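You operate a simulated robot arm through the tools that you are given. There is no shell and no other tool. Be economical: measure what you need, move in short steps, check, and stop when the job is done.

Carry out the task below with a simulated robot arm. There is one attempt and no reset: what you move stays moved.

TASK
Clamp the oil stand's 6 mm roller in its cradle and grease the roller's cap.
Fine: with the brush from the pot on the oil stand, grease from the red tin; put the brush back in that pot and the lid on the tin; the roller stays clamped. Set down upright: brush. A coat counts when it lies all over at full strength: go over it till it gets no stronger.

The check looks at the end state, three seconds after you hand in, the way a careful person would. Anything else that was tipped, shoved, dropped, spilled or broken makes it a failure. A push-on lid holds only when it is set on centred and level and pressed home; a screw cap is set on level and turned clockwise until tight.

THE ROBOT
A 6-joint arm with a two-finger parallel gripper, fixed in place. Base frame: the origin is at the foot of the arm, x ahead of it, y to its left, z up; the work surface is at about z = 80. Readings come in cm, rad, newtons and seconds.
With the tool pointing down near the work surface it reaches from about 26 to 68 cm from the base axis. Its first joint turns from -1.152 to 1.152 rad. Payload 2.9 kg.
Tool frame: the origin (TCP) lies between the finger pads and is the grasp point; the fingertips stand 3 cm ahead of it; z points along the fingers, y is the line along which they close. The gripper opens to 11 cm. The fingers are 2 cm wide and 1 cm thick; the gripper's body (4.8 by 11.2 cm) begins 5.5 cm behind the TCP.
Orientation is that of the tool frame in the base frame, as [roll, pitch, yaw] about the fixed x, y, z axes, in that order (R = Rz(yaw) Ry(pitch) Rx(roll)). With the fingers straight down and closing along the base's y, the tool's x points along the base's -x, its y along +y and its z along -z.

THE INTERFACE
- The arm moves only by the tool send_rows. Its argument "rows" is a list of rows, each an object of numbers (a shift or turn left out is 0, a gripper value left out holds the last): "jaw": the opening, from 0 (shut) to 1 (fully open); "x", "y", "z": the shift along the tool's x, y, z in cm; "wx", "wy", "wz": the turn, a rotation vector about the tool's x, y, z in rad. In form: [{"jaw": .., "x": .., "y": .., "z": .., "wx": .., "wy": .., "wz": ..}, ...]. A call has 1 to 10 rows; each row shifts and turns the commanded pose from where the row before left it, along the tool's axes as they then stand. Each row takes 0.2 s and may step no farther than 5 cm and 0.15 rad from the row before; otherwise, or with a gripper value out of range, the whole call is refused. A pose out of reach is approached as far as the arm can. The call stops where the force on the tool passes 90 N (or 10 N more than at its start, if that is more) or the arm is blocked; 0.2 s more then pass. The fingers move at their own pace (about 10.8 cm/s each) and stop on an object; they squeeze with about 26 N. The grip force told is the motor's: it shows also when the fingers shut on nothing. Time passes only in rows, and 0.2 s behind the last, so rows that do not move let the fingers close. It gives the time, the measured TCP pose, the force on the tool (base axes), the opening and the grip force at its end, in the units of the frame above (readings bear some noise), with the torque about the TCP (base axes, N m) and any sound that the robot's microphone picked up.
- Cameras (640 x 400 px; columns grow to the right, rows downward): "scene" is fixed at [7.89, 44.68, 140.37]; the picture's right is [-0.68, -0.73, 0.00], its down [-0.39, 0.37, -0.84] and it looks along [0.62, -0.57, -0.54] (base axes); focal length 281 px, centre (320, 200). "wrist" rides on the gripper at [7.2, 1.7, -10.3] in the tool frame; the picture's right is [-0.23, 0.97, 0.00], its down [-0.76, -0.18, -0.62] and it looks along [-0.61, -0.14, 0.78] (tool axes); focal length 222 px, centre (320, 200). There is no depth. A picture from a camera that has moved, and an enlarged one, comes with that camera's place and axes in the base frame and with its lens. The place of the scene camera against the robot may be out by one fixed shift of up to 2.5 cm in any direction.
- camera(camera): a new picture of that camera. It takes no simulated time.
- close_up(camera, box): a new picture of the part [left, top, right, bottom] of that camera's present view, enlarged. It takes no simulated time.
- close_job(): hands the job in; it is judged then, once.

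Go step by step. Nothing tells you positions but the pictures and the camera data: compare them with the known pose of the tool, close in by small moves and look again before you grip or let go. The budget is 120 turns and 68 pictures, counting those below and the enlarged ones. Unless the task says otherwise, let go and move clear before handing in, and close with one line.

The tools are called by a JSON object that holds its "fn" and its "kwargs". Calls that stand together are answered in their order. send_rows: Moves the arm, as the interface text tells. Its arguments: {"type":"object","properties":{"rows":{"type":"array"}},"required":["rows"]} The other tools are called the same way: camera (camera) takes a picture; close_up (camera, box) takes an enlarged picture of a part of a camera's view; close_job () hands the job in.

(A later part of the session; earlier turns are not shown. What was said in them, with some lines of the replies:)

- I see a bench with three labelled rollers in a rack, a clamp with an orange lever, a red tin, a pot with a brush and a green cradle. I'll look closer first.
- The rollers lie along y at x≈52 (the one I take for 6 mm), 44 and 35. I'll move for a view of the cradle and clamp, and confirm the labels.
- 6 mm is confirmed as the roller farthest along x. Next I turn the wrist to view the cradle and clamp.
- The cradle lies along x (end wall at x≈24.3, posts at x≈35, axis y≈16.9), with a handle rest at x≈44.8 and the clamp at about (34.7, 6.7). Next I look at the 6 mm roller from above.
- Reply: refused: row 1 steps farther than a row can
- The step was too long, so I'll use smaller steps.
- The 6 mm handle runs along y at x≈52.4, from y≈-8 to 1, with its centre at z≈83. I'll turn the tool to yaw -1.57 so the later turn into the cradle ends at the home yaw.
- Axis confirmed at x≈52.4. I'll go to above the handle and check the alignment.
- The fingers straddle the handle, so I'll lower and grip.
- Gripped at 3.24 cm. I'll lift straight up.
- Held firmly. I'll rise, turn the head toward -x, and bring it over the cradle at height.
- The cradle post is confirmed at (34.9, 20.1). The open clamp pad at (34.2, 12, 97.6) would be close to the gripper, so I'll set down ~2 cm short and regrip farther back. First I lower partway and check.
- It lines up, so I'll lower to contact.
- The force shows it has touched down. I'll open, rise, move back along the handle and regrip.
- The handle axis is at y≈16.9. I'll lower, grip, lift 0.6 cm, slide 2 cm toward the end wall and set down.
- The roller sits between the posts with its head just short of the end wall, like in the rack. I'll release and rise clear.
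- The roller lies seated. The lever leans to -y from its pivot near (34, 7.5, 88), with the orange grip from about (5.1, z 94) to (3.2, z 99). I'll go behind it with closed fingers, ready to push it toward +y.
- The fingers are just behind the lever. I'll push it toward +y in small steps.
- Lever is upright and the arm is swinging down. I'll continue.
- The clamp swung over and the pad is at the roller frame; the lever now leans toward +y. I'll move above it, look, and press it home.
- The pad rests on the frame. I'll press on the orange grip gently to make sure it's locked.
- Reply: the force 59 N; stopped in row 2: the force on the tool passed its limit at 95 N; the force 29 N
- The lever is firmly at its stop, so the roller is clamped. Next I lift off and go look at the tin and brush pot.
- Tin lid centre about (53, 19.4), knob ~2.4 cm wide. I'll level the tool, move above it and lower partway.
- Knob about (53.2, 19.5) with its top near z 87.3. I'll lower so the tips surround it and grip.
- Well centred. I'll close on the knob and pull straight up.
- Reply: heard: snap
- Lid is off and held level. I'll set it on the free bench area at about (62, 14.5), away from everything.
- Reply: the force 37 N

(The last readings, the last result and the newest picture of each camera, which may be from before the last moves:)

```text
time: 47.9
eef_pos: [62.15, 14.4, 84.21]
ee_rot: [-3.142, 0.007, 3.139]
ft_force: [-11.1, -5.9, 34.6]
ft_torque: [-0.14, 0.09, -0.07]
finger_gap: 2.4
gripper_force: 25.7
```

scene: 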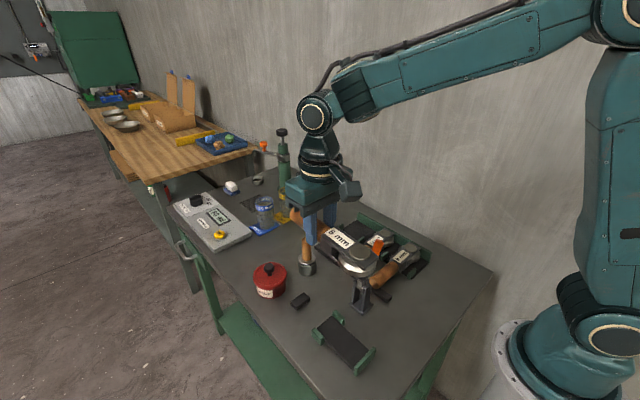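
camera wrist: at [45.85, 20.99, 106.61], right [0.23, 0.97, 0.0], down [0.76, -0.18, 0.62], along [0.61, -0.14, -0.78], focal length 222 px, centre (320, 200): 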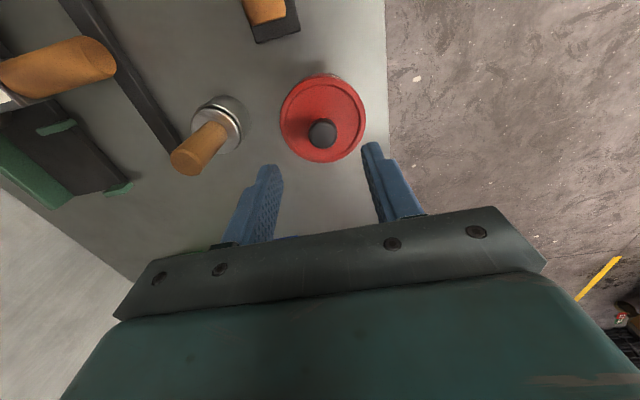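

The lid rests on the bench. I'll release and go look at the brush.

{"fn": "send_rows", "kwargs": {"rows": [{"z": -0.35}, {"jaw": 0.5}, {"jaw": 0.5}, {"z": -4}, {"z": -4}, {"z": -4}, {"x": 3.5, "y": -1.5, "z": -2}, {"x": 3.5, "y": -1.5}, {"x": 3.5, "y": -1.5}, {}]}}

{"fn": "camera", "kwargs": {"camera": "wrist"}}

```text
time: 50.1
eef_pos: [51.46, 9.78, 98.37]
ee_rot: [-3.14, 0.0, -3.14]
ft_force: [-0.3, -0.5, 0.2]
ft_torque: [-0.01, 0.01, -0.02]
finger_gap: 5.5
gripper_force: 0.0
```

```text
25 pictures are left
camera wrist: at [44.27, 11.48, 108.79], right [0.23, 0.97, 0.0], down [0.76, -0.18, 0.62], along [0.61, -0.14, -0.78], focal length 222 px, centre (320, 200)
```

wrist: 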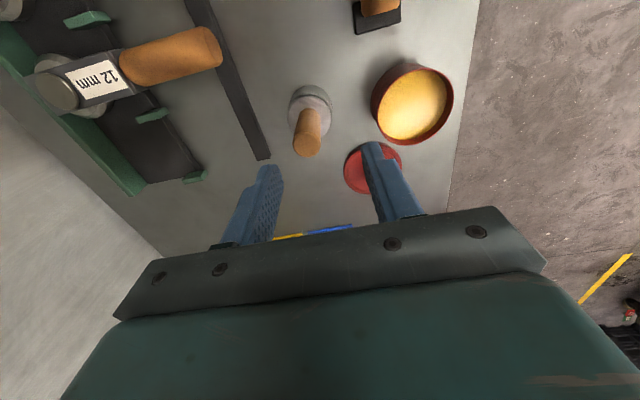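

Brush handle at about (51.8, 8.7) with its top near z 91.5. I'll take a closer look before gripping.

{"fn": "close_up", "kwargs": {"camera": "wrist", "box": [270, 70, 350, 170]}}

{"fn": "close_up", "kwargs": {"camera": "scene", "box": [270, 210, 350, 290]}}

```text
4.00 times, centred on (310, 120) of wrist
camera zoom: at [44.27, 11.48, 108.79], right [0.23, 0.97, 0.0], down [0.76, -0.18, 0.62], along [0.61, -0.14, -0.78], focal length 888 px, centre (360, 520)
```

zoom: 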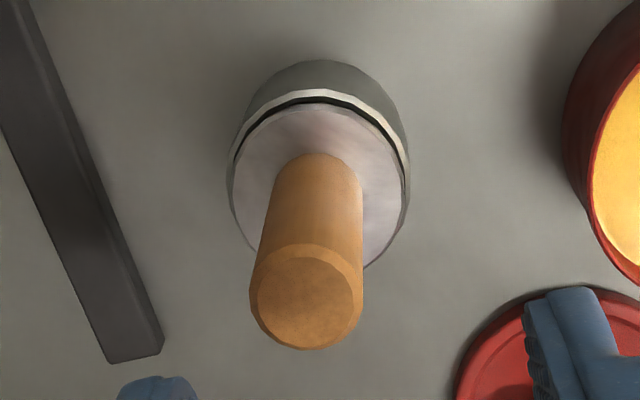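

```text
5.00 times, centred on (310, 250) of scene
camera zoom: at [7.89, 44.68, 140.37], right [-0.68, -0.73, 0.0], down [-0.39, 0.37, -0.84], along [0.62, -0.57, -0.54], focal length 1404 px, centre (370, -50)
```

zoom: 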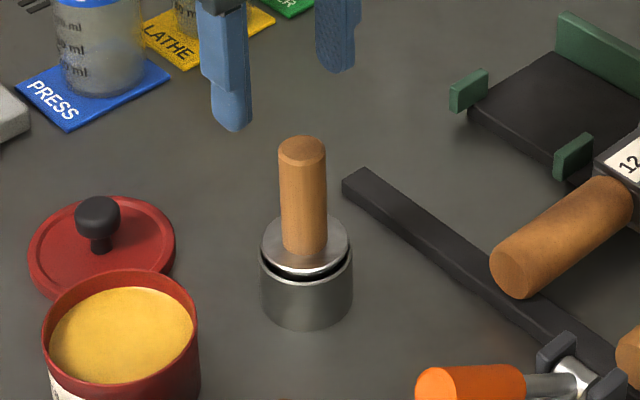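

The brush stands upright at (51.7, 8.75), handle from z≈85 to 91.6. I'll lower around it and grip at z≈89.3.

{"fn": "send_rows", "kwargs": {"rows": [{"x": -0.25, "y": -1.0}, {"z": 3}, {"z": 3}, {"z": 3}, {}]}}

{"fn": "close_up", "kwargs": {"camera": "scene", "box": [260, 200, 350, 290]}}

```text
time: 51.3
eef_pos: [51.72, 8.83, 89.32]
ee_rot: [-3.14, 0.0, 3.141]
ft_force: [0.4, -0.3, 0.0]
ft_torque: [-0.01, 0.01, 0.0]
finger_gap: 5.52
gripper_force: 0.0
```

```text
4.44 times, centred on (305, 245) of scene
camera zoom: at [7.89, 44.68, 140.37], right [-0.68, -0.73, 0.0], down [-0.39, 0.37, -0.84], along [0.62, -0.57, -0.54], focal length 1248 px, centre (387, 0)
```

zoom: 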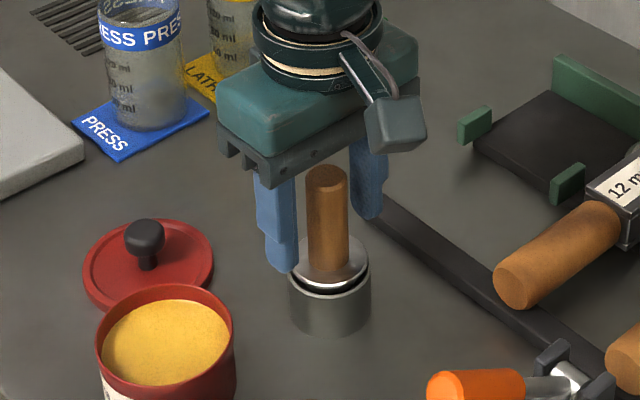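

Straddled well. I'll grip and lift.

{"fn": "send_rows", "kwargs": {"rows": [{"jaw": 0}, {"jaw": 0}, {"jaw": 0}]}}

{"fn": "send_rows", "kwargs": {"rows": [{"z": -1}, {"z": -2}, {"z": -3}, {"z": -2}, {}]}}

{"fn": "close_up", "kwargs": {"camera": "scene", "box": [260, 190, 350, 290]}}

```text
time: 52.1
eef_pos: [51.82, 8.86, 89.33]
ee_rot: [-3.14, 0.001, 3.141]
ft_force: [0.4, 0.6, -0.1]
ft_torque: [-0.01, -0.03, -0.01]
finger_gap: 2.38
gripper_force: 25.9
```

```text
time: 53.3
eef_pos: [51.92, 8.88, 97.28]
ee_rot: [-3.141, 0.0, -3.141]
ft_force: [-0.1, -0.1, -0.4]
ft_torque: [0.01, 0.0, 0.01]
finger_gap: 2.36
gripper_force: 26.5
```

```text
4.00 times, centred on (305, 240) of scene
camera zoom: at [7.89, 44.68, 140.37], right [-0.68, -0.73, 0.0], down [-0.39, 0.37, -0.84], along [0.62, -0.57, -0.54], focal length 1123 px, centre (380, 40)
```

zoom: 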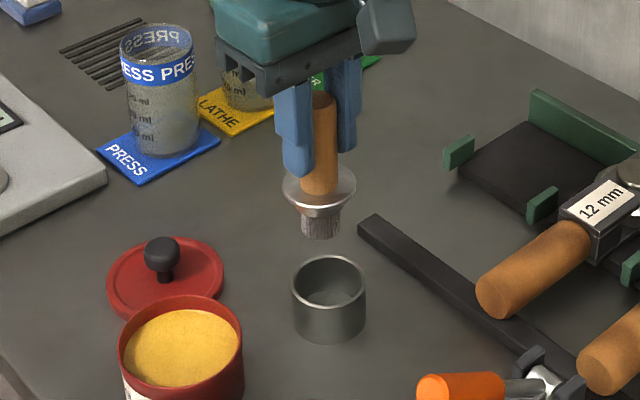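

The brush is held upright with bristle bottom ≈7.3 cm below the TCP. I'll go over the tin and dip gently.

{"fn": "send_rows", "kwargs": {"rows": [{"x": -0.6, "y": 3.6}, {"x": -0.6, "y": 3.6}, {"y": 3.4}, {"z": 3}, {"z": 2.5}, {}]}}

{"fn": "close_up", "kwargs": {"camera": "scene", "box": [230, 200, 310, 310]}}

```text
time: 54.7
eef_pos: [53.21, 19.6, 92.13]
ee_rot: [3.14, 0.011, 3.142]
ft_force: [1.8, -2.8, 34.8]
ft_torque: [-0.37, -0.36, 0.01]
finger_gap: 2.38
gripper_force: 25.9
```

```text
3.64 times, centred on (270, 255) of scene
camera zoom: at [7.84, 44.65, 140.38], right [-0.68, -0.73, 0.0], down [-0.39, 0.37, -0.84], along [0.62, -0.57, -0.54], focal length 1021 px, centre (502, 0)
```

zoom: 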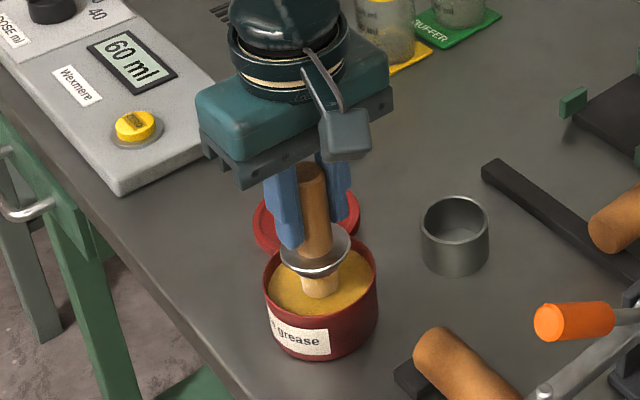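

The bristles are in the grease. I'll ease up, dab across the surface lightly, and lift out.

{"fn": "send_rows", "kwargs": {"rows": [{"z": -0.5}, {"x": 0.6}, {"x": -1.2}, {"x": 0.6, "y": 0.6}, {"y": -1.2}, {"y": 0.6}, {}]}}

{"fn": "send_rows", "kwargs": {"rows": [{"z": -3}, {"z": -4}, {"z": -4}, {"z": -3.3}, {"x": 4.5}, {"x": 4.5}, {"x": 4.5}, {"x": 4.5}, {"x": 4.5}, {}]}}

{"fn": "close_up", "kwargs": {"camera": "scene", "box": [280, 180, 440, 380]}}

```text
time: 56.3
eef_pos: [52.9, 19.51, 92.17]
ee_rot: [-3.14, -0.003, -3.141]
ft_force: [0.1, -0.7, 1.1]
ft_torque: [0.08, 0.02, 0.01]
finger_gap: 2.38
gripper_force: 25.9
```

```text
time: 58.5
eef_pos: [30.36, 19.38, 106.63]
ee_rot: [-3.141, -0.002, -3.141]
ft_force: [-0.2, 0.4, 0.6]
ft_torque: [-0.03, -0.02, -0.02]
finger_gap: 2.38
gripper_force: 26.0
```

```text
2.00 times, centred on (360, 280) of scene
camera zoom: at [7.89, 44.68, 140.37], right [-0.68, -0.73, 0.0], down [-0.39, 0.37, -0.84], along [0.62, -0.57, -0.54], focal length 562 px, centre (240, 40)
```

zoom: 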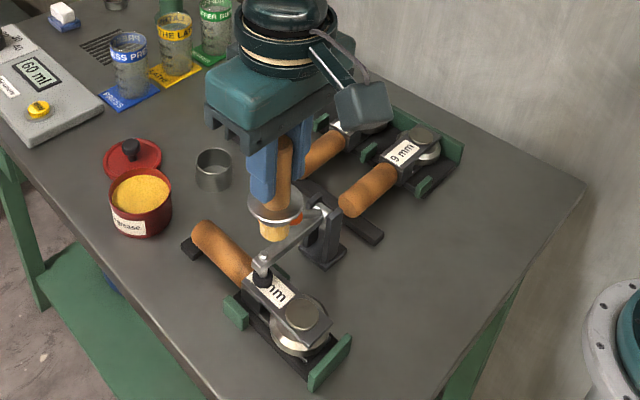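

The bristles are loaded. I'll move over the cap at (28.65, 16.9), lower to just above it and check.

{"fn": "send_rows", "kwargs": {"rows": [{"x": 1.7, "y": -2.5}, {"z": 4}, {"z": 4}, {"z": 2.5}, {}]}}

{"fn": "close_up", "kwargs": {"camera": "scene", "box": [290, 240, 430, 390]}}

{"fn": "camera", "kwargs": {"camera": "wrist"}}

```text
time: 59.7
eef_pos: [28.79, 17.04, 95.93]
ee_rot: [-3.141, 0.0, -3.14]
ft_force: [-1.4, -0.7, -1.5]
ft_torque: [-0.03, -0.02, -0.01]
finger_gap: 2.35
gripper_force: 26.4
```

```text
2.67 times, centred on (360, 315) of scene
camera zoom: at [7.89, 44.68, 140.37], right [-0.68, -0.73, 0.0], down [-0.39, 0.37, -0.84], along [0.62, -0.57, -0.54], focal length 749 px, centre (213, -107)
```

zoom: 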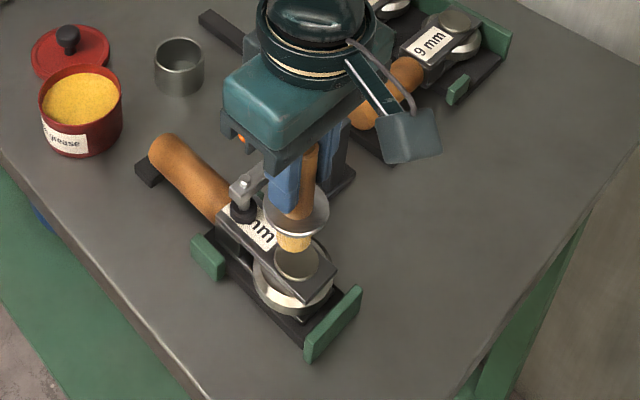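

```text
17 pictures are left
camera wrist: at [21.54, 18.66, 106.39], right [0.23, 0.97, 0.0], down [0.76, -0.18, 0.62], along [0.61, -0.14, -0.78], focal length 222 px, centre (320, 200)
```

wrist: 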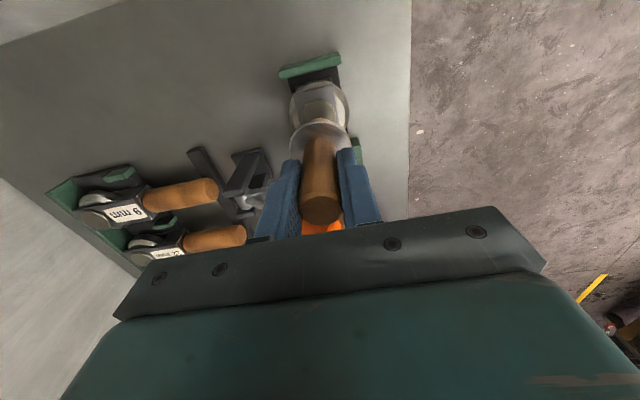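

Brush is above the cap. I'll lower to light contact.

{"fn": "send_rows", "kwargs": {"rows": [{"z": 0.8}, {"z": 0.5}, {"z": 0.4}]}}

{"fn": "send_rows", "kwargs": {"rows": [{"z": 0.3}, {}]}}

```text
time: 60.5
eef_pos: [28.72, 17.06, 94.37]
ee_rot: [-3.14, 0.0, -3.141]
ft_force: [-0.4, 0.1, -0.2]
ft_torque: [-0.01, 0.03, -0.01]
finger_gap: 2.35
gripper_force: 26.1
```

```text
time: 61.1
eef_pos: [28.89, 17.0, 94.01]
ee_rot: [-3.14, -0.001, -3.141]
ft_force: [0.5, -0.2, 0.4]
ft_torque: [0.03, 0.02, -0.03]
finger_gap: 2.36
gripper_force: 26.7
```

{"fn": "send_rows", "kwargs": {"rows": [{"z": 0.25}, {}]}}

{"fn": "send_rows", "kwargs": {"rows": [{"z": 0.2}, {}]}}

```text
time: 61.7
eef_pos: [28.84, 17.01, 93.75]
ee_rot: [-3.14, 0.003, -3.14]
ft_force: [-2.0, -0.1, 24.9]
ft_torque: [0.39, 0.01, -0.01]
finger_gap: 2.39
gripper_force: 25.6
```

```text
time: 62.3
eef_pos: [29.0, 17.06, 93.57]
ee_rot: [-3.141, 0.002, -3.139]
ft_force: [0.8, 4.3, 20.4]
ft_torque: [0.34, -0.36, 0.0]
finger_gap: 2.4
gripper_force: 25.9
```

In contact. I'll ease off slightly and stroke all over the cap.

{"fn": "send_rows", "kwargs": {"rows": [{"z": -0.15}, {"x": 0.5}, {"x": 0.5}, {"y": 0.6, "x": -0.3}, {"x": -0.7}, {"x": -0.7, "y": -0.1}, {"x": -0.3, "y": -0.5}, {"x": 0.2, "y": -0.6}, {"x": 0.7, "y": -0.4}, {"x": 0.6, "y": 0.3}]}}

{"fn": "close_up", "kwargs": {"camera": "scene", "box": [330, 290, 410, 370]}}

```text
time: 64.5
eef_pos: [28.51, 16.38, 93.74]
ee_rot: [-3.141, 0.0, -3.141]
ft_force: [-0.4, 0.1, -0.2]
ft_torque: [0.01, 0.0, 0.02]
finger_gap: 2.38
gripper_force: 26.2
```

```text
5.00 times, centred on (370, 330) of scene
camera zoom: at [7.89, 44.68, 140.37], right [-0.68, -0.73, 0.0], down [-0.39, 0.37, -0.84], along [0.62, -0.57, -0.54], focal length 1404 px, centre (70, -450)
```

zoom: 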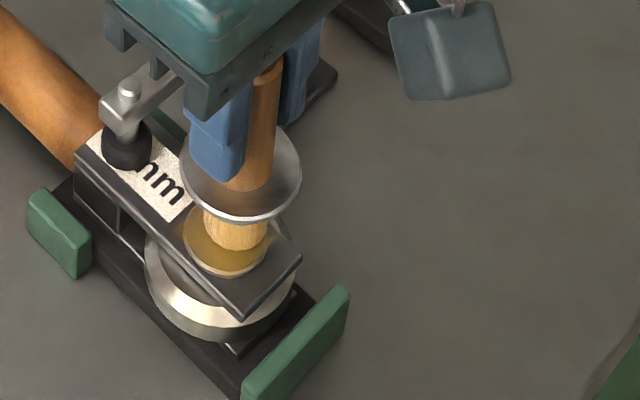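

The film is forming. I'll continue with light pressure over the whole cap.

{"fn": "send_rows", "kwargs": {"rows": [{"z": 0.15, "y": 0.4}, {"x": 0.9}, {"x": -0.3, "y": 0.7}, {"x": -0.6, "y": 0.3}, {"x": -0.6, "y": -0.3}, {"x": -0.3, "y": -0.7}, {"x": 0.3, "y": -0.7}, {"x": 0.6, "y": -0.3}, {"x": 0.6, "y": 0.3}, {"x": 0.3, "y": 0.7}]}}

{"fn": "send_rows", "kwargs": {"rows": [{"x": -0.3, "y": 0.7}, {"x": -0.6, "y": 0.3}, {"x": -0.6, "y": -0.3}, {"x": -0.3, "y": -0.7}, {"x": 0.9}, {"y": 0.8}, {"y": -0.8}, {"y": -0.8}, {"y": 0.8}, {}]}}

{"fn": "send_rows", "kwargs": {"rows": [{"z": -4}, {"z": -4}, {"z": -3}, {"y": 4}, {"y": 3}, {}]}}

{"fn": "close_up", "kwargs": {"camera": "scene", "box": [330, 290, 410, 370]}}

```text
time: 66.7
eef_pos: [27.3, 16.8, 93.66]
ee_rot: [-3.14, 0.001, -3.14]
ft_force: [-0.7, -0.4, -0.8]
ft_torque: [-0.01, 0.01, -0.03]
finger_gap: 2.33
gripper_force: 25.8
```

```text
time: 68.9
eef_pos: [28.24, 16.69, 93.61]
ee_rot: [-3.14, -0.001, -3.142]
ft_force: [0.3, 0.2, 1.9]
ft_torque: [0.08, -0.08, 0.03]
finger_gap: 2.38
gripper_force: 26.4
```

```text
time: 70.3
eef_pos: [28.17, 23.86, 104.67]
ee_rot: [-3.141, 0.0, 3.142]
ft_force: [-0.2, 0.1, -0.4]
ft_torque: [-0.02, 0.0, 0.0]
finger_gap: 2.38
gripper_force: 26.3
```

```text
5.00 times, centred on (370, 330) of scene
camera zoom: at [7.89, 44.68, 140.37], right [-0.68, -0.73, 0.0], down [-0.39, 0.37, -0.84], along [0.62, -0.57, -0.54], focal length 1404 px, centre (70, -450)
```

zoom: 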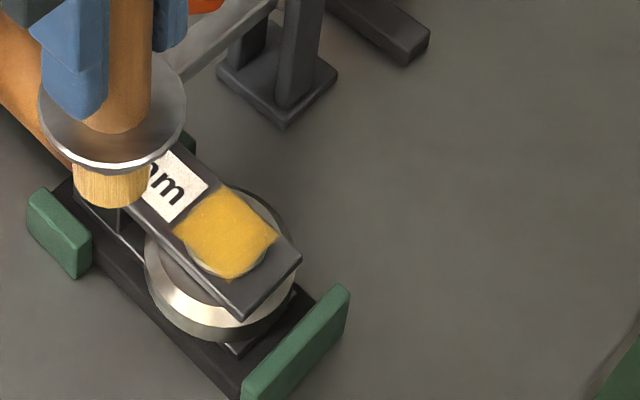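

The coat covers most, but edges look bare. I'll zoom in.

{"fn": "close_up", "kwargs": {"camera": "scene", "box": [360, 322, 394, 350]}}

```text
14.29 times, centred on (377, 336) of scene
camera zoom: at [7.89, 44.68, 140.37], right [-0.68, -0.73, 0.0], down [-0.39, 0.37, -0.84], along [0.62, -0.57, -0.54], focal length 4011 px, centre (-494, -1743)
```

zoom: 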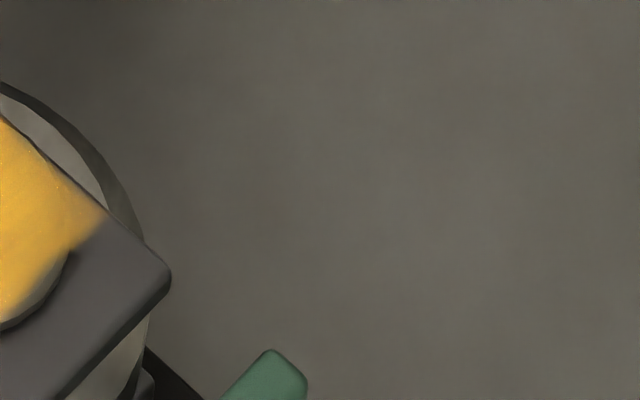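

{"fn": "close_up", "kwargs": {"camera": "scene", "box": [338, 328, 366, 346]}}

```text
16.00 times, centred on (352, 337) of scene
camera zoom: at [7.89, 44.68, 140.37], right [-0.68, -0.73, 0.0], down [-0.39, 0.37, -0.84], along [0.62, -0.57, -0.54], focal length 4493 px, centre (-192, -1992)
```

zoom: 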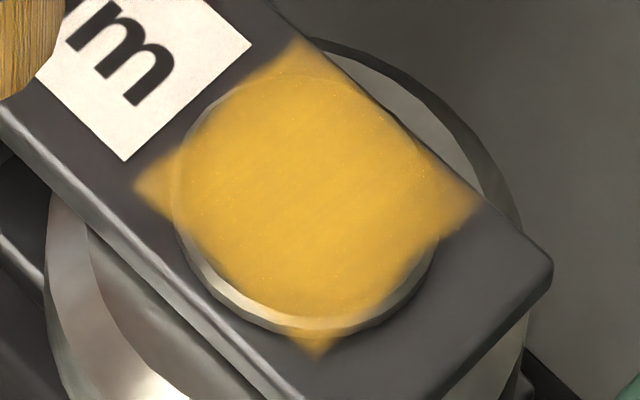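

The cap's top appears evenly covered. To be sure it's at full strength, I'll reload the brush and go over it once more.

{"fn": "send_rows", "kwargs": {"rows": [{"z": -2.0}, {"x": -4.2, "y": -0.8}, {"x": -4.2, "y": -0.8}, {"x": -4.2, "y": -0.8}, {"x": -4.2, "y": -0.8}, {"x": -4.2, "y": -0.8}, {"x": -3.8, "y": -0.4}, {"z": 4.5}, {"z": 4.5}, {}]}}

{"fn": "send_rows", "kwargs": {"rows": [{"z": 4.3}, {"z": 0.9}, {"z": 0.3}, {}]}}

```text
time: 72.5
eef_pos: [53.21, 19.2, 97.6]
ee_rot: [-3.14, -0.002, -3.14]
ft_force: [0.2, -0.5, -1.2]
ft_torque: [0.03, 0.02, 0.0]
finger_gap: 2.37
gripper_force: 25.7
```

```text
time: 73.5
eef_pos: [53.37, 19.19, 92.26]
ee_rot: [3.14, 0.005, -3.141]
ft_force: [-1.7, -0.7, 27.3]
ft_torque: [-0.09, -0.14, 0.05]
finger_gap: 2.41
gripper_force: 26.3
```

Dipped. I'll dab, lift and return over the cap.

{"fn": "send_rows", "kwargs": {"rows": [{"z": -0.3}, {"x": 0.5}, {"x": -1.0}, {"x": 0.5, "y": 0.5}, {"y": -0.5}, {"z": -3}, {"z": -4}, {"z": -4}, {"z": -3}, {}]}}

{"fn": "send_rows", "kwargs": {"rows": [{"x": 4.5, "y": -0.4}, {"x": 4.5, "y": -0.4}, {"x": 4.5, "y": -0.4}, {"x": 4.5, "y": -0.4}, {"x": 4.5, "y": -0.4}, {"x": 2.1, "y": -0.3}, {"z": 4}, {"z": 4}, {"z": 3.5}, {}]}}

```text
time: 75.7
eef_pos: [53.0, 19.26, 106.49]
ee_rot: [-3.14, 0.0, 3.14]
ft_force: [-0.2, 0.4, 0.3]
ft_torque: [-0.01, 0.02, 0.0]
finger_gap: 2.38
gripper_force: 26.5
```

```text
time: 77.9
eef_pos: [28.57, 16.64, 95.04]
ee_rot: [-3.141, 0.0, -3.14]
ft_force: [0.3, 0.5, -1.1]
ft_torque: [-0.01, 0.0, -0.04]
finger_gap: 2.36
gripper_force: 26.0
```

{"fn": "send_rows", "kwargs": {"rows": [{"z": 1.0, "y": 0.15}, {"z": 0.35}, {}]}}

```text
time: 78.7
eef_pos: [28.43, 17.13, 93.68]
ee_rot: [-3.139, 0.001, 3.14]
ft_force: [-1.9, -1.2, 6.6]
ft_torque: [-0.11, 0.06, 0.01]
finger_gap: 2.37
gripper_force: 26.0
```

Light contact. I'll stroke the whole cap again.

{"fn": "send_rows", "kwargs": {"rows": [{"x": 0.8}, {"x": -0.2, "y": 0.5}, {"x": -0.6, "y": 0.3}, {"x": -0.6, "y": -0.3}, {"x": -0.2, "y": -0.5}, {"x": 0.2, "y": -0.7}, {"x": 0.6, "y": -0.3}, {"x": 0.6, "y": 0.3}, {"x": 0.2, "y": 0.7}, {"x": -0.8}]}}

{"fn": "send_rows", "kwargs": {"rows": [{"x": 0.8}, {"x": -0.2, "y": 0.5}, {"x": -0.6, "y": 0.3}, {"x": -0.6, "y": -0.3}, {"x": -0.2, "y": -0.5}, {"x": 0.2, "y": -0.7}, {"x": 0.6, "y": -0.3}, {"x": 0.6, "y": 0.3}, {"x": 0.2, "y": 0.7}, {"x": -0.8}]}}

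{"fn": "send_rows", "kwargs": {"rows": [{"z": -4}, {"z": -4}, {"z": -4}, {"z": -1}, {"x": -4.5}, {"x": -4.5}, {"x": -4.5}, {}]}}

{"fn": "close_up", "kwargs": {"camera": "scene", "box": [338, 328, 366, 346]}}

```text
time: 80.9
eef_pos: [28.41, 17.11, 93.44]
ee_rot: [-3.141, -0.004, -3.138]
ft_force: [-10.4, -3.5, 27.2]
ft_torque: [-0.18, 0.55, -0.04]
finger_gap: 2.38
gripper_force: 26.3
```

```text
time: 83.1
eef_pos: [28.44, 17.16, 93.57]
ee_rot: [-3.14, -0.001, -3.141]
ft_force: [-0.3, -0.3, -0.2]
ft_torque: [0.0, -0.03, -0.01]
finger_gap: 2.39
gripper_force: 26.1
```

```text
time: 84.9
eef_pos: [42.15, 16.99, 106.58]
ee_rot: [-3.139, 0.001, 3.141]
ft_force: [0.2, 0.2, 0.1]
ft_torque: [0.04, 0.02, -0.01]
finger_gap: 2.36
gripper_force: 26.0
```

```text
16.00 times, centred on (352, 337) of scene
camera zoom: at [7.9, 44.68, 140.37], right [-0.68, -0.73, 0.0], down [-0.39, 0.37, -0.84], along [0.62, -0.57, -0.54], focal length 4493 px, centre (-192, -1992)
```

zoom: 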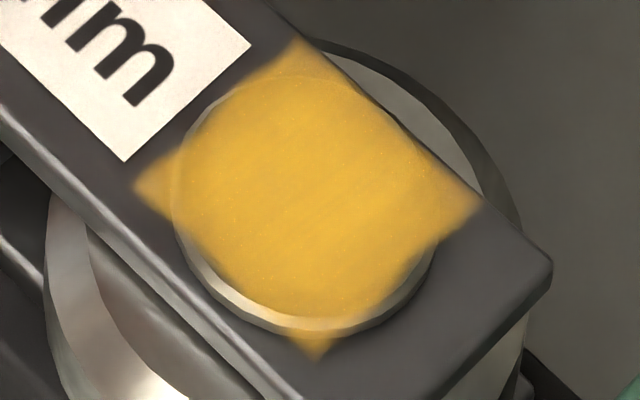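

The coat is unchanged and full. Next I take the brush back over its pot.

{"fn": "send_rows", "kwargs": {"rows": [{"x": -3.2, "y": -2.7}, {"x": -3.2, "y": -2.7}, {"x": -3.25, "y": -2.75}, {"z": 4.5}, {"z": 4}, {}]}}

{"fn": "close_up", "kwargs": {"camera": "scene", "box": [260, 190, 350, 290]}}

{"fn": "close_up", "kwargs": {"camera": "wrist", "box": [240, 30, 400, 200]}}

```text
time: 86.3
eef_pos: [51.79, 8.85, 98.06]
ee_rot: [-3.14, -0.001, -3.141]
ft_force: [-0.6, 0.3, 0.1]
ft_torque: [0.01, 0.0, -0.03]
finger_gap: 2.34
gripper_force: 26.0
```

```text
4.00 times, centred on (305, 240) of scene
camera zoom: at [7.89, 44.68, 140.37], right [-0.68, -0.73, 0.0], down [-0.39, 0.37, -0.84], along [0.62, -0.57, -0.54], focal length 1123 px, centre (380, 40)
```

zoom: 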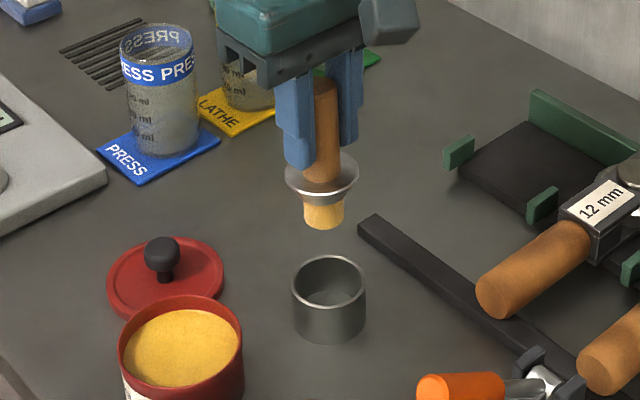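

```text
2.35 times, centred on (320, 115) of wrist
camera zoom: at [44.49, 10.56, 108.42], right [0.23, 0.97, 0.0], down [0.76, -0.18, 0.62], along [0.61, -0.14, -0.78], focal length 523 px, centre (320, 400)
```

zoom: 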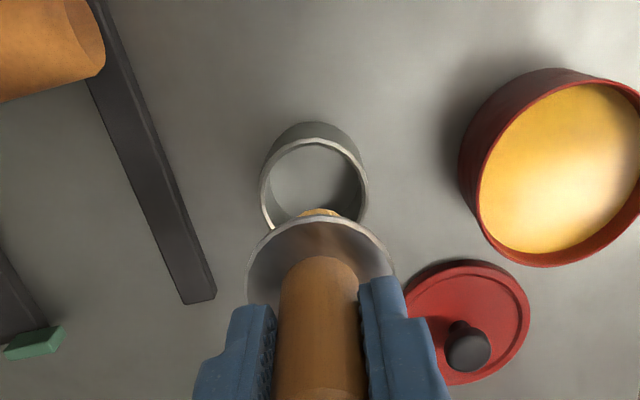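

The brush is upright over the pot. I'll lower it in with a force check.

{"fn": "send_rows", "kwargs": {"rows": [{"z": 4}, {"z": 3}, {"z": 1.2}, {}]}}

{"fn": "send_rows", "kwargs": {"rows": [{"z": 0.3}, {"z": 0.2}, {}]}}

{"fn": "close_up", "kwargs": {"camera": "scene", "box": [260, 200, 350, 290]}}

```text
time: 87.3
eef_pos: [51.61, 8.95, 89.88]
ee_rot: [-3.139, -0.001, 3.141]
ft_force: [-0.5, -0.9, -0.6]
ft_torque: [-0.02, -0.02, -0.01]
finger_gap: 2.38
gripper_force: 26.0
```

```text
time: 88.1
eef_pos: [51.76, 9.01, 89.54]
ee_rot: [-3.139, 0.002, -3.14]
ft_force: [-1.4, -0.2, 8.0]
ft_torque: [0.16, 0.12, 0.05]
finger_gap: 2.36
gripper_force: 26.5
```

```text
4.44 times, centred on (305, 245) of scene
camera zoom: at [7.87, 44.68, 140.37], right [-0.68, -0.73, 0.0], down [-0.39, 0.37, -0.84], along [0.62, -0.57, -0.54], focal length 1248 px, centre (387, 0)
```

zoom: 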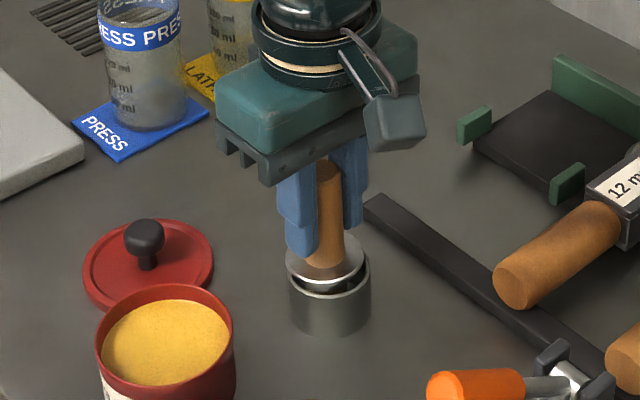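

It touches slightly off-centre (about 0.4 cm toward +x/+y). I'll lift a little, shift and reseat.

{"fn": "send_rows", "kwargs": {"rows": [{"z": -0.8}, {"x": 0.3, "y": -0.35}, {"z": 0.5}, {"z": 0.3}, {}]}}

{"fn": "send_rows", "kwargs": {"rows": [{"z": 0.2}, {}]}}

{"fn": "close_up", "kwargs": {"camera": "scene", "box": [280, 220, 340, 285]}}

```text
time: 89.3
eef_pos: [51.41, 8.6, 89.6]
ee_rot: [-3.14, 0.002, -3.141]
ft_force: [-2.5, -0.6, 17.9]
ft_torque: [0.06, 0.45, 0.03]
finger_gap: 2.41
gripper_force: 25.9
```

```text
time: 89.9
eef_pos: [51.63, 8.53, 89.27]
ee_rot: [3.14, 0.007, 3.141]
ft_force: [5.5, 1.3, 24.3]
ft_torque: [0.24, 0.03, 0.03]
finger_gap: 2.41
gripper_force: 25.4
```

```text
6.15 times, centred on (310, 252) of scene
camera zoom: at [7.87, 44.67, 140.37], right [-0.68, -0.73, 0.0], down [-0.39, 0.37, -0.84], along [0.62, -0.57, -0.54], focal length 1728 px, centre (382, -123)
```

zoom: 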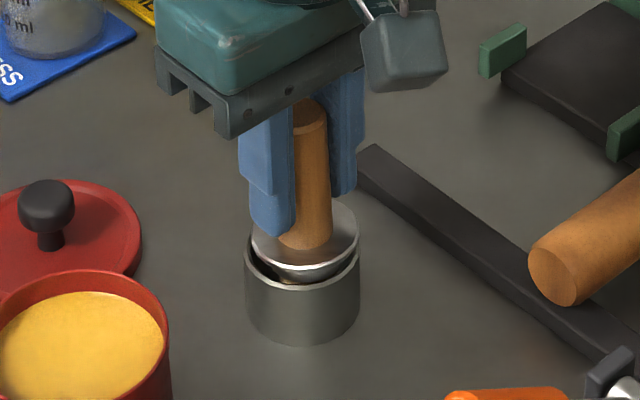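

Disc now sits centred and at the original height. I'll relax and release.

{"fn": "send_rows", "kwargs": {"rows": [{"z": -0.15}, {"jaw": 0.3}, {"jaw": 0.5}, {"jaw": 0.5}, {"z": -3}, {"z": -4}, {"z": -2}, {}]}}

{"fn": "close_up", "kwargs": {"camera": "scene", "box": [250, 210, 340, 300]}}

```text
time: 91.7
eef_pos: [51.38, 8.6, 98.26]
ee_rot: [-3.141, -0.001, 3.141]
ft_force: [-0.5, 1.0, -0.3]
ft_torque: [0.03, 0.0, -0.03]
finger_gap: 5.53
gripper_force: 0.2
```

```text
4.44 times, centred on (295, 255) of scene
camera zoom: at [7.89, 44.68, 140.37], right [-0.68, -0.73, 0.0], down [-0.39, 0.37, -0.84], along [0.62, -0.57, -0.54], focal length 1248 px, centre (431, -44)
```

zoom: 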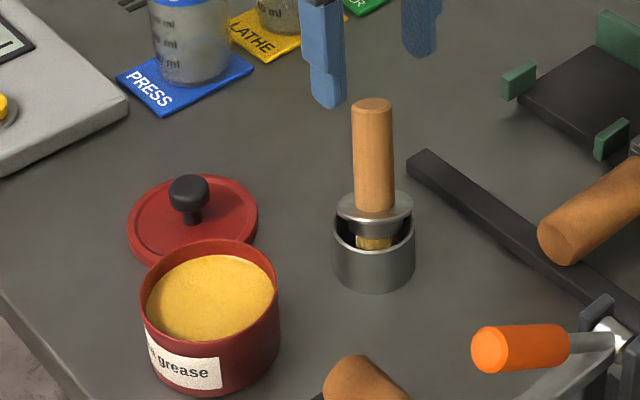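

The brush stands but may lean away from the camera. I'll check closely from the wrist.

{"fn": "close_up", "kwargs": {"camera": "wrist", "box": [240, 50, 400, 170]}}

```text
3.33 times, centred on (320, 110) of wrist
camera zoom: at [44.09, 10.22, 108.73], right [0.23, 0.97, 0.0], down [0.76, -0.18, 0.62], along [0.61, -0.14, -0.78], focal length 740 px, centre (320, 500)
```

zoom: 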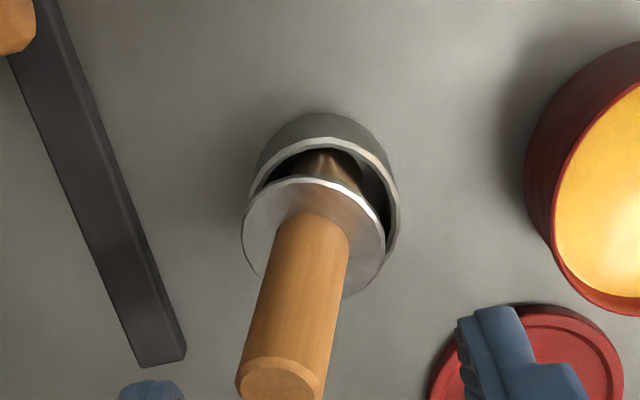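

The brush leans about 16° toward +x/-y against the rim, so I'll redo it. I tilt the tool to match the lean, approach along the handle, regrip, then straighten.

{"fn": "send_rows", "kwargs": {"rows": [{"z": -1, "wx": -0.09, "wy": 0.11}, {"z": 1, "wx": -0.09, "wy": 0.11}, {"x": -1.6, "y": -1.3}, {"x": -1.6, "y": -1.3}, {"z": 1.3}, {}]}}

{"fn": "camera", "kwargs": {"camera": "wrist"}}

```text
time: 93.1
eef_pos: [54.06, 6.41, 95.88]
ee_rot: [2.96, -0.217, -3.121]
ft_force: [0.7, -0.2, -0.4]
ft_torque: [0.0, 0.02, 0.03]
finger_gap: 5.5
gripper_force: 0.1
```

```text
5 pictures are left
camera wrist: at [49.34, 6.02, 107.72], right [0.24, 0.96, 0.12], down [0.88, -0.27, 0.4], along [0.42, 0.01, -0.91], focal length 222 px, centre (320, 200)
```

wrist: 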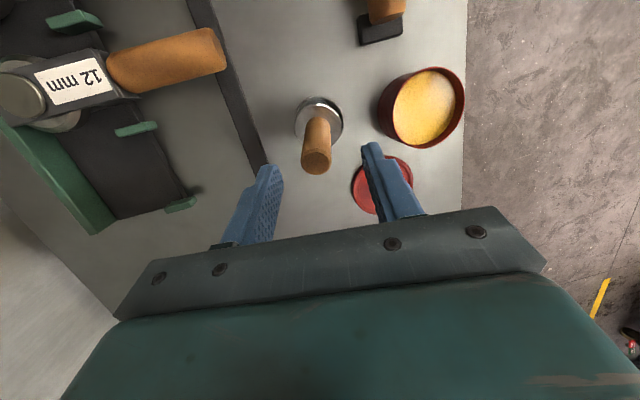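

The tool is aligned with the leaning handle. I'll descend along it and grip.

{"fn": "send_rows", "kwargs": {"rows": [{"z": 3, "y": -0.12}, {"z": 3}, {"z": 0.8}, {"jaw": 0.3}, {"jaw": 0}, {"jaw": 0}, {"jaw": 0}]}}

```text
time: 94.7
eef_pos: [52.63, 7.44, 89.29]
ee_rot: [2.959, -0.217, -3.123]
ft_force: [-0.5, -0.1, 0.2]
ft_torque: [0.0, 0.03, 0.0]
finger_gap: 2.33
gripper_force: 26.3
```

Gripped. I'll lift along the handle axis, then straighten to vertical.

{"fn": "send_rows", "kwargs": {"rows": [{"z": -1.5}, {"z": -2.5}, {"z": -3}, {"wx": 0.09, "wy": -0.11}, {"wx": 0.09, "wy": -0.11}, {}]}}

{"fn": "close_up", "kwargs": {"camera": "scene", "box": [265, 200, 345, 290]}}

```text
time: 96.1
eef_pos: [54.1, 6.29, 96.16]
ee_rot: [-3.14, 0.002, -3.139]
ft_force: [0.1, 0.7, -0.5]
ft_torque: [-0.03, -0.02, 0.01]
finger_gap: 2.33
gripper_force: 25.5
```

```text
4.44 times, centred on (305, 245) of scene
camera zoom: at [7.89, 44.68, 140.37], right [-0.68, -0.73, 0.0], down [-0.39, 0.37, -0.84], along [0.62, -0.57, -0.54], focal length 1248 px, centre (387, 0)
```

zoom: 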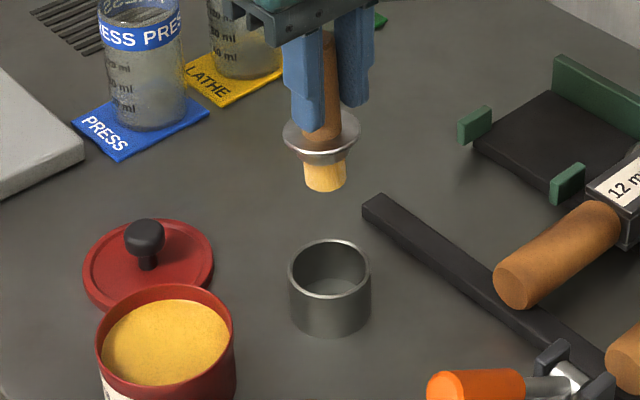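

The brush looks vertical, with its head ~0.7 cm toward +x of the TCP. I'll move over the pot with that correction and check from the wrist.

{"fn": "send_rows", "kwargs": {"rows": [{"x": 1.55, "y": 1.2}, {"x": 1.5, "y": 1.15}, {}]}}

{"fn": "close_up", "kwargs": {"camera": "wrist", "box": [240, 50, 400, 210]}}

```text
time: 96.9
eef_pos: [50.93, 8.75, 96.08]
ee_rot: [-3.139, 0.0, 3.141]
ft_force: [0.1, 0.1, -1.1]
ft_torque: [0.0, -0.03, 0.0]
finger_gap: 2.3
gripper_force: 26.0
```

```text
2.50 times, centred on (320, 130) of wrist
camera zoom: at [43.77, 10.34, 106.51], right [0.23, 0.97, 0.0], down [0.76, -0.18, 0.62], along [0.61, -0.14, -0.78], focal length 555 px, centre (320, 375)
```

zoom: 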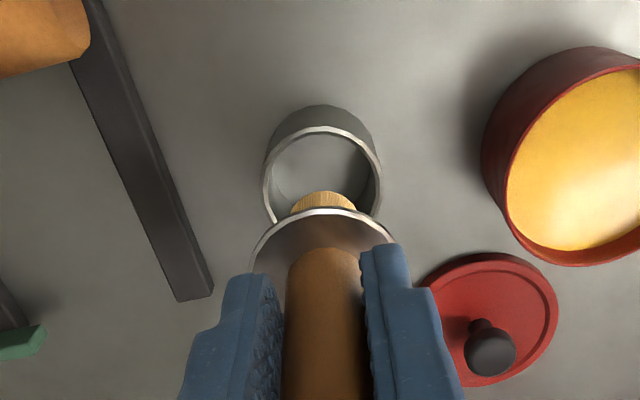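

The brush head is centred over the pot at about (51.7, 8.65). I'll lower gently.

{"fn": "send_rows", "kwargs": {"rows": [{"z": 3}, {"z": 2.5}, {"z": 0.4}, {}]}}

{"fn": "send_rows", "kwargs": {"rows": [{"z": 0.25}, {}]}}

{"fn": "send_rows", "kwargs": {"rows": [{"z": 0.2}, {}]}}

```text
time: 97.9
eef_pos: [51.12, 8.67, 90.17]
ee_rot: [-3.139, 0.001, -3.141]
ft_force: [-0.2, 0.8, -0.1]
ft_torque: [-0.02, 0.02, -0.01]
finger_gap: 2.34
gripper_force: 25.8
```

```text
time: 98.5
eef_pos: [51.01, 8.59, 90.05]
ee_rot: [3.141, -0.001, 3.141]
ft_force: [0.5, 0.0, -0.3]
ft_torque: [0.04, 0.01, -0.01]
finger_gap: 2.31
gripper_force: 25.8
```

```text
time: 99.1
eef_pos: [51.09, 8.67, 89.68]
ee_rot: [-3.141, -0.001, 3.141]
ft_force: [0.4, 0.0, -1.1]
ft_torque: [-0.04, 0.03, 0.01]
finger_gap: 2.31
gripper_force: 26.1
```

{"fn": "send_rows", "kwargs": {"rows": [{"z": 0.2}, {}]}}

{"fn": "send_rows", "kwargs": {"rows": [{"z": 0.15}, {}]}}

```text
time: 99.7
eef_pos: [51.16, 8.61, 89.58]
ee_rot: [-3.14, 0.002, 3.141]
ft_force: [-0.5, -0.5, -0.7]
ft_torque: [-0.04, 0.02, -0.03]
finger_gap: 2.31
gripper_force: 25.6
```

```text
time: 100.3
eef_pos: [51.14, 8.56, 89.4]
ee_rot: [-3.14, -0.001, -3.141]
ft_force: [-0.2, -0.1, -0.9]
ft_torque: [-0.01, 0.02, 0.0]
finger_gap: 2.32
gripper_force: 25.8
```

{"fn": "send_rows", "kwargs": {"rows": [{"z": 0.15}, {}]}}

{"fn": "send_rows", "kwargs": {"rows": [{"z": 0.15}, {}]}}

```text
time: 100.9
eef_pos: [51.09, 8.67, 89.17]
ee_rot: [-3.141, 0.001, 3.141]
ft_force: [0.8, -0.4, -0.6]
ft_torque: [-0.01, 0.03, 0.0]
finger_gap: 2.31
gripper_force: 25.7
```

```text
time: 101.5
eef_pos: [51.05, 8.65, 89.27]
ee_rot: [-3.139, 0.001, -3.139]
ft_force: [-0.7, 0.0, 3.1]
ft_torque: [0.01, 0.0, 0.01]
finger_gap: 2.3
gripper_force: 26.5
```

Light seating contact with no torque. I'll release and check.

{"fn": "send_rows", "kwargs": {"rows": [{"jaw": 0.26}, {"jaw": 0.35}, {"jaw": 0.5}, {}, {"z": -3}, {"z": -4}, {"z": -2}, {}]}}

{"fn": "camera", "kwargs": {"camera": "wrist"}}

```text
time: 103.3
eef_pos: [51.05, 8.64, 97.99]
ee_rot: [-3.14, 0.001, 3.141]
ft_force: [-0.7, 0.3, -0.2]
ft_torque: [-0.01, 0.01, 0.01]
finger_gap: 5.51
gripper_force: 0.1
```

```text
2 pictures are left
camera wrist: at [43.87, 10.4, 108.38], right [0.23, 0.97, 0.0], down [0.76, -0.18, 0.62], along [0.61, -0.14, -0.78], focal length 222 px, centre (320, 200)
```

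wrist: 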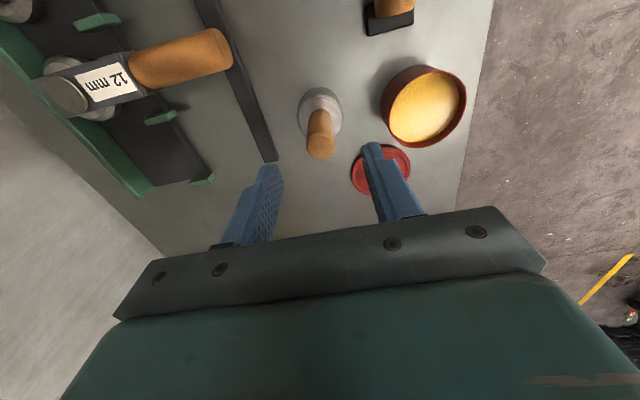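

The brush is upright now (top at (51.8, 8.7), pot at (51.7, 8.65)). The lid seems to be near (62.2, 15.1), so I'll go above it and check.

{"fn": "send_rows", "kwargs": {"rows": [{"x": -3.7, "y": 2.2}, {"x": -3.7, "y": 2.2}, {"x": -3.65, "y": 2.1}, {"z": 3}, {}]}}

{"fn": "close_up", "kwargs": {"camera": "wrist", "box": [200, 40, 440, 200]}}

```text
time: 104.5
eef_pos: [62.01, 15.14, 95.24]
ee_rot: [-3.139, 0.001, 3.141]
ft_force: [0.6, 0.2, -0.7]
ft_torque: [-0.04, -0.02, -0.01]
finger_gap: 5.52
gripper_force: 0.0
```

```text
2.50 times, centred on (320, 120) of wrist
camera zoom: at [54.94, 16.68, 105.59], right [0.23, 0.97, 0.0], down [0.76, -0.18, 0.62], along [0.61, -0.14, -0.78], focal length 555 px, centre (320, 400)
```

zoom: 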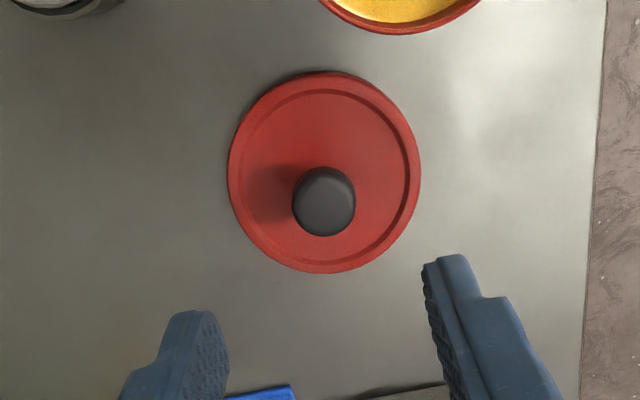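

The knob is at about (62.4, 15.2). I'll lower, grip and lift the lid.

{"fn": "send_rows", "kwargs": {"rows": [{"x": -0.22, "y": 0.05, "z": 4}, {"z": 4}, {"z": 2.2}, {"z": 0.5}, {"jaw": 0.3}, {"jaw": 0}, {"jaw": 0}, {"jaw": 0}]}}

{"fn": "send_rows", "kwargs": {"rows": [{"z": -1}, {"z": -3}, {"z": -4}, {"z": -4}, {}]}}

```text
time: 106.3
eef_pos: [62.4, 15.28, 84.35]
ee_rot: [-3.141, 0.0, -3.141]
ft_force: [0.3, -0.4, -0.3]
ft_torque: [-0.01, -0.01, 0.01]
finger_gap: 2.42
gripper_force: 25.7
```

```text
time: 107.5
eef_pos: [62.35, 15.45, 96.21]
ee_rot: [-3.14, -0.001, 3.141]
ft_force: [0.0, 0.4, -0.6]
ft_torque: [0.0, 0.0, 0.01]
finger_gap: 2.38
gripper_force: 26.5
```

Lid held. I'll carry it over the tin.

{"fn": "send_rows", "kwargs": {"rows": [{"x": 3.1, "y": 1.4}, {"x": 3.1, "y": 1.4}, {"x": 3.05, "y": 1.4}, {}]}}

{"fn": "send_rows", "kwargs": {"rows": [{"z": 4}, {}]}}

{"fn": "send_rows", "kwargs": {"rows": [{"z": 1.5}, {}]}}

```text
time: 108.5
eef_pos: [53.21, 19.71, 96.4]
ee_rot: [-3.139, 0.0, 3.141]
ft_force: [-0.5, 0.1, -0.9]
ft_torque: [-0.04, 0.01, 0.02]
finger_gap: 2.38
gripper_force: 26.0
```

```text
time: 109.1
eef_pos: [53.34, 19.53, 92.18]
ee_rot: [-3.14, 0.0, -3.141]
ft_force: [0.0, -1.0, -0.6]
ft_torque: [0.02, 0.0, -0.02]
finger_gap: 2.39
gripper_force: 25.7
```

```text
time: 109.7
eef_pos: [53.13, 19.51, 90.67]
ee_rot: [-3.139, 0.0, -3.141]
ft_force: [0.3, -0.1, -0.1]
ft_torque: [-0.03, -0.02, 0.01]
finger_gap: 2.4
gripper_force: 25.6
```

{"fn": "send_rows", "kwargs": {"rows": [{"x": 0.1, "y": -0.05, "z": 1.2}, {"z": 0.4}, {}]}}

{"fn": "send_rows", "kwargs": {"rows": [{"z": 0.25}, {}]}}

{"fn": "send_rows", "kwargs": {"rows": [{"z": 0.2}, {}]}}

```text
time: 110.5
eef_pos: [53.05, 19.42, 89.26]
ee_rot: [-3.139, 0.0, 3.141]
ft_force: [-0.1, 0.0, 0.4]
ft_torque: [0.0, 0.02, -0.02]
finger_gap: 2.36
gripper_force: 26.0
```

```text
time: 111.1
eef_pos: [52.99, 19.53, 89.08]
ee_rot: [-3.142, 0.002, -3.14]
ft_force: [-4.8, -0.4, 11.6]
ft_torque: [-0.03, -0.09, 0.02]
finger_gap: 2.38
gripper_force: 26.2
```

```text
time: 111.7
eef_pos: [53.12, 19.52, 88.93]
ee_rot: [-3.141, 0.004, -3.14]
ft_force: [-13.5, -2.8, 33.6]
ft_torque: [-0.09, 0.06, -0.02]
finger_gap: 2.4
gripper_force: 25.9
```

Contact is square with tiny torque. I'll press further.

{"fn": "send_rows", "kwargs": {"rows": [{"z": 0.2}, {}]}}

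{"fn": "send_rows", "kwargs": {"rows": [{"z": 0.2}, {}]}}

```text
time: 112.3
eef_pos: [53.11, 19.45, 88.86]
ee_rot: [3.14, 0.006, -3.14]
ft_force: [-8.0, 0.7, 33.5]
ft_torque: [0.02, -0.1, 0.03]
finger_gap: 2.43
gripper_force: 26.1
```

```text
time: 112.9
eef_pos: [53.07, 19.47, 88.6]
ee_rot: [3.141, 0.008, 3.141]
ft_force: [-3.5, 0.6, 28.7]
ft_torque: [0.22, -0.38, 0.02]
finger_gap: 2.4
gripper_force: 26.6
```

The fingers are slipping on the knob, so I'll let go and press the knob top from above with closed fingers.

{"fn": "send_rows", "kwargs": {"rows": [{"z": -0.3}, {"jaw": 0.5}, {"jaw": 0.5}, {"z": -3}, {"z": -2}, {"jaw": 0}, {"jaw": 0}, {}]}}

{"fn": "send_rows", "kwargs": {"rows": [{"z": 2}, {"z": 0.8}, {}]}}

```text
time: 114.7
eef_pos: [53.0, 19.39, 93.63]
ee_rot: [-3.138, 0.0, -3.141]
ft_force: [0.3, 0.4, 0.4]
ft_torque: [0.0, 0.02, 0.01]
finger_gap: 0.0
gripper_force: 25.7
```

```text
time: 115.5
eef_pos: [53.14, 19.32, 90.74]
ee_rot: [-3.14, 0.006, -3.14]
ft_force: [5.2, 1.7, 6.2]
ft_torque: [0.01, -0.18, 0.01]
finger_gap: 0.01
gripper_force: 27.0
heard: snap
```

Heard a snap. I'll press a bit more to confirm it's home.

{"fn": "send_rows", "kwargs": {"rows": [{"z": 0.2}, {"z": 0.2}, {}]}}

{"fn": "send_rows", "kwargs": {"rows": [{"z": 0.2}, {"z": 0.2}, {}]}}

```text
time: 116.3
eef_pos: [53.18, 19.22, 90.98]
ee_rot: [3.141, 0.007, 3.142]
ft_force: [5.8, 0.9, 27.1]
ft_torque: [0.03, -0.18, -0.04]
finger_gap: 0.0
gripper_force: 25.7
```

```text
time: 117.1
eef_pos: [53.2, 19.39, 90.75]
ee_rot: [3.139, 0.01, -3.141]
ft_force: [-7.2, -6.4, 50.6]
ft_torque: [-0.13, 0.28, 0.03]
finger_gap: 0.0
gripper_force: 25.5
```

It's solid at 50 N, so the lid is home. I'll move clear and take the last picture.

{"fn": "send_rows", "kwargs": {"rows": [{"z": -1}, {"z": -4}, {"z": -4}, {"z": -4}, {"z": -4}, {"x": -3, "y": -3}, {"x": -3, "y": -3}, {"y": -4}, {}]}}

{"fn": "close_up", "kwargs": {"camera": "scene", "box": [230, 210, 420, 380]}}

```text
time: 119.1
eef_pos: [58.96, 9.54, 107.21]
ee_rot: [-3.14, 0.0, -3.141]
ft_force: [0.3, 0.3, -0.9]
ft_torque: [0.0, 0.02, -0.03]
finger_gap: 0.0
gripper_force: 25.6
```

```text
2.35 times, centred on (325, 295) of scene
camera zoom: at [7.89, 44.68, 140.37], right [-0.68, -0.73, 0.0], down [-0.39, 0.37, -0.84], along [0.62, -0.57, -0.54], focal length 661 px, centre (308, -24)
```

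zoom: 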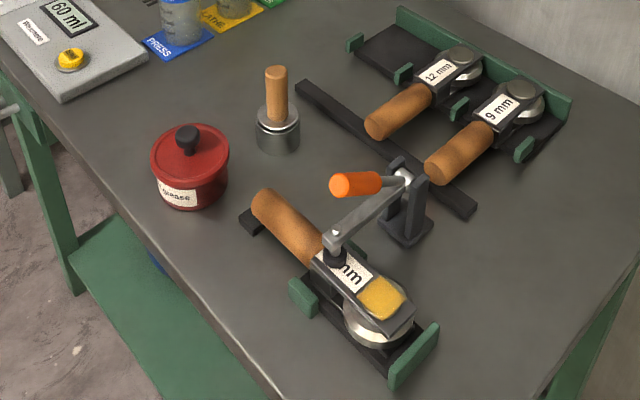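

The last picture shows the roller clamped and its cap coated, the brush upright in its pot and the lid level on the tin. Everything else is in place and the arm is clear, so I'm handing in.

{"fn": "close_job", "kwargs": {}}

```text
The job is handed in.
```

I've handed the job in, and no verdict came back. The 6 mm roller is clamped in its cradle with its cap greased all over; a second loaded pass made the coat no stronger. The brush is upright in its pot, and the red tin's lid is pressed home (it snapped and held at 50 N). A little grease got onto the roller's frame around the cap.
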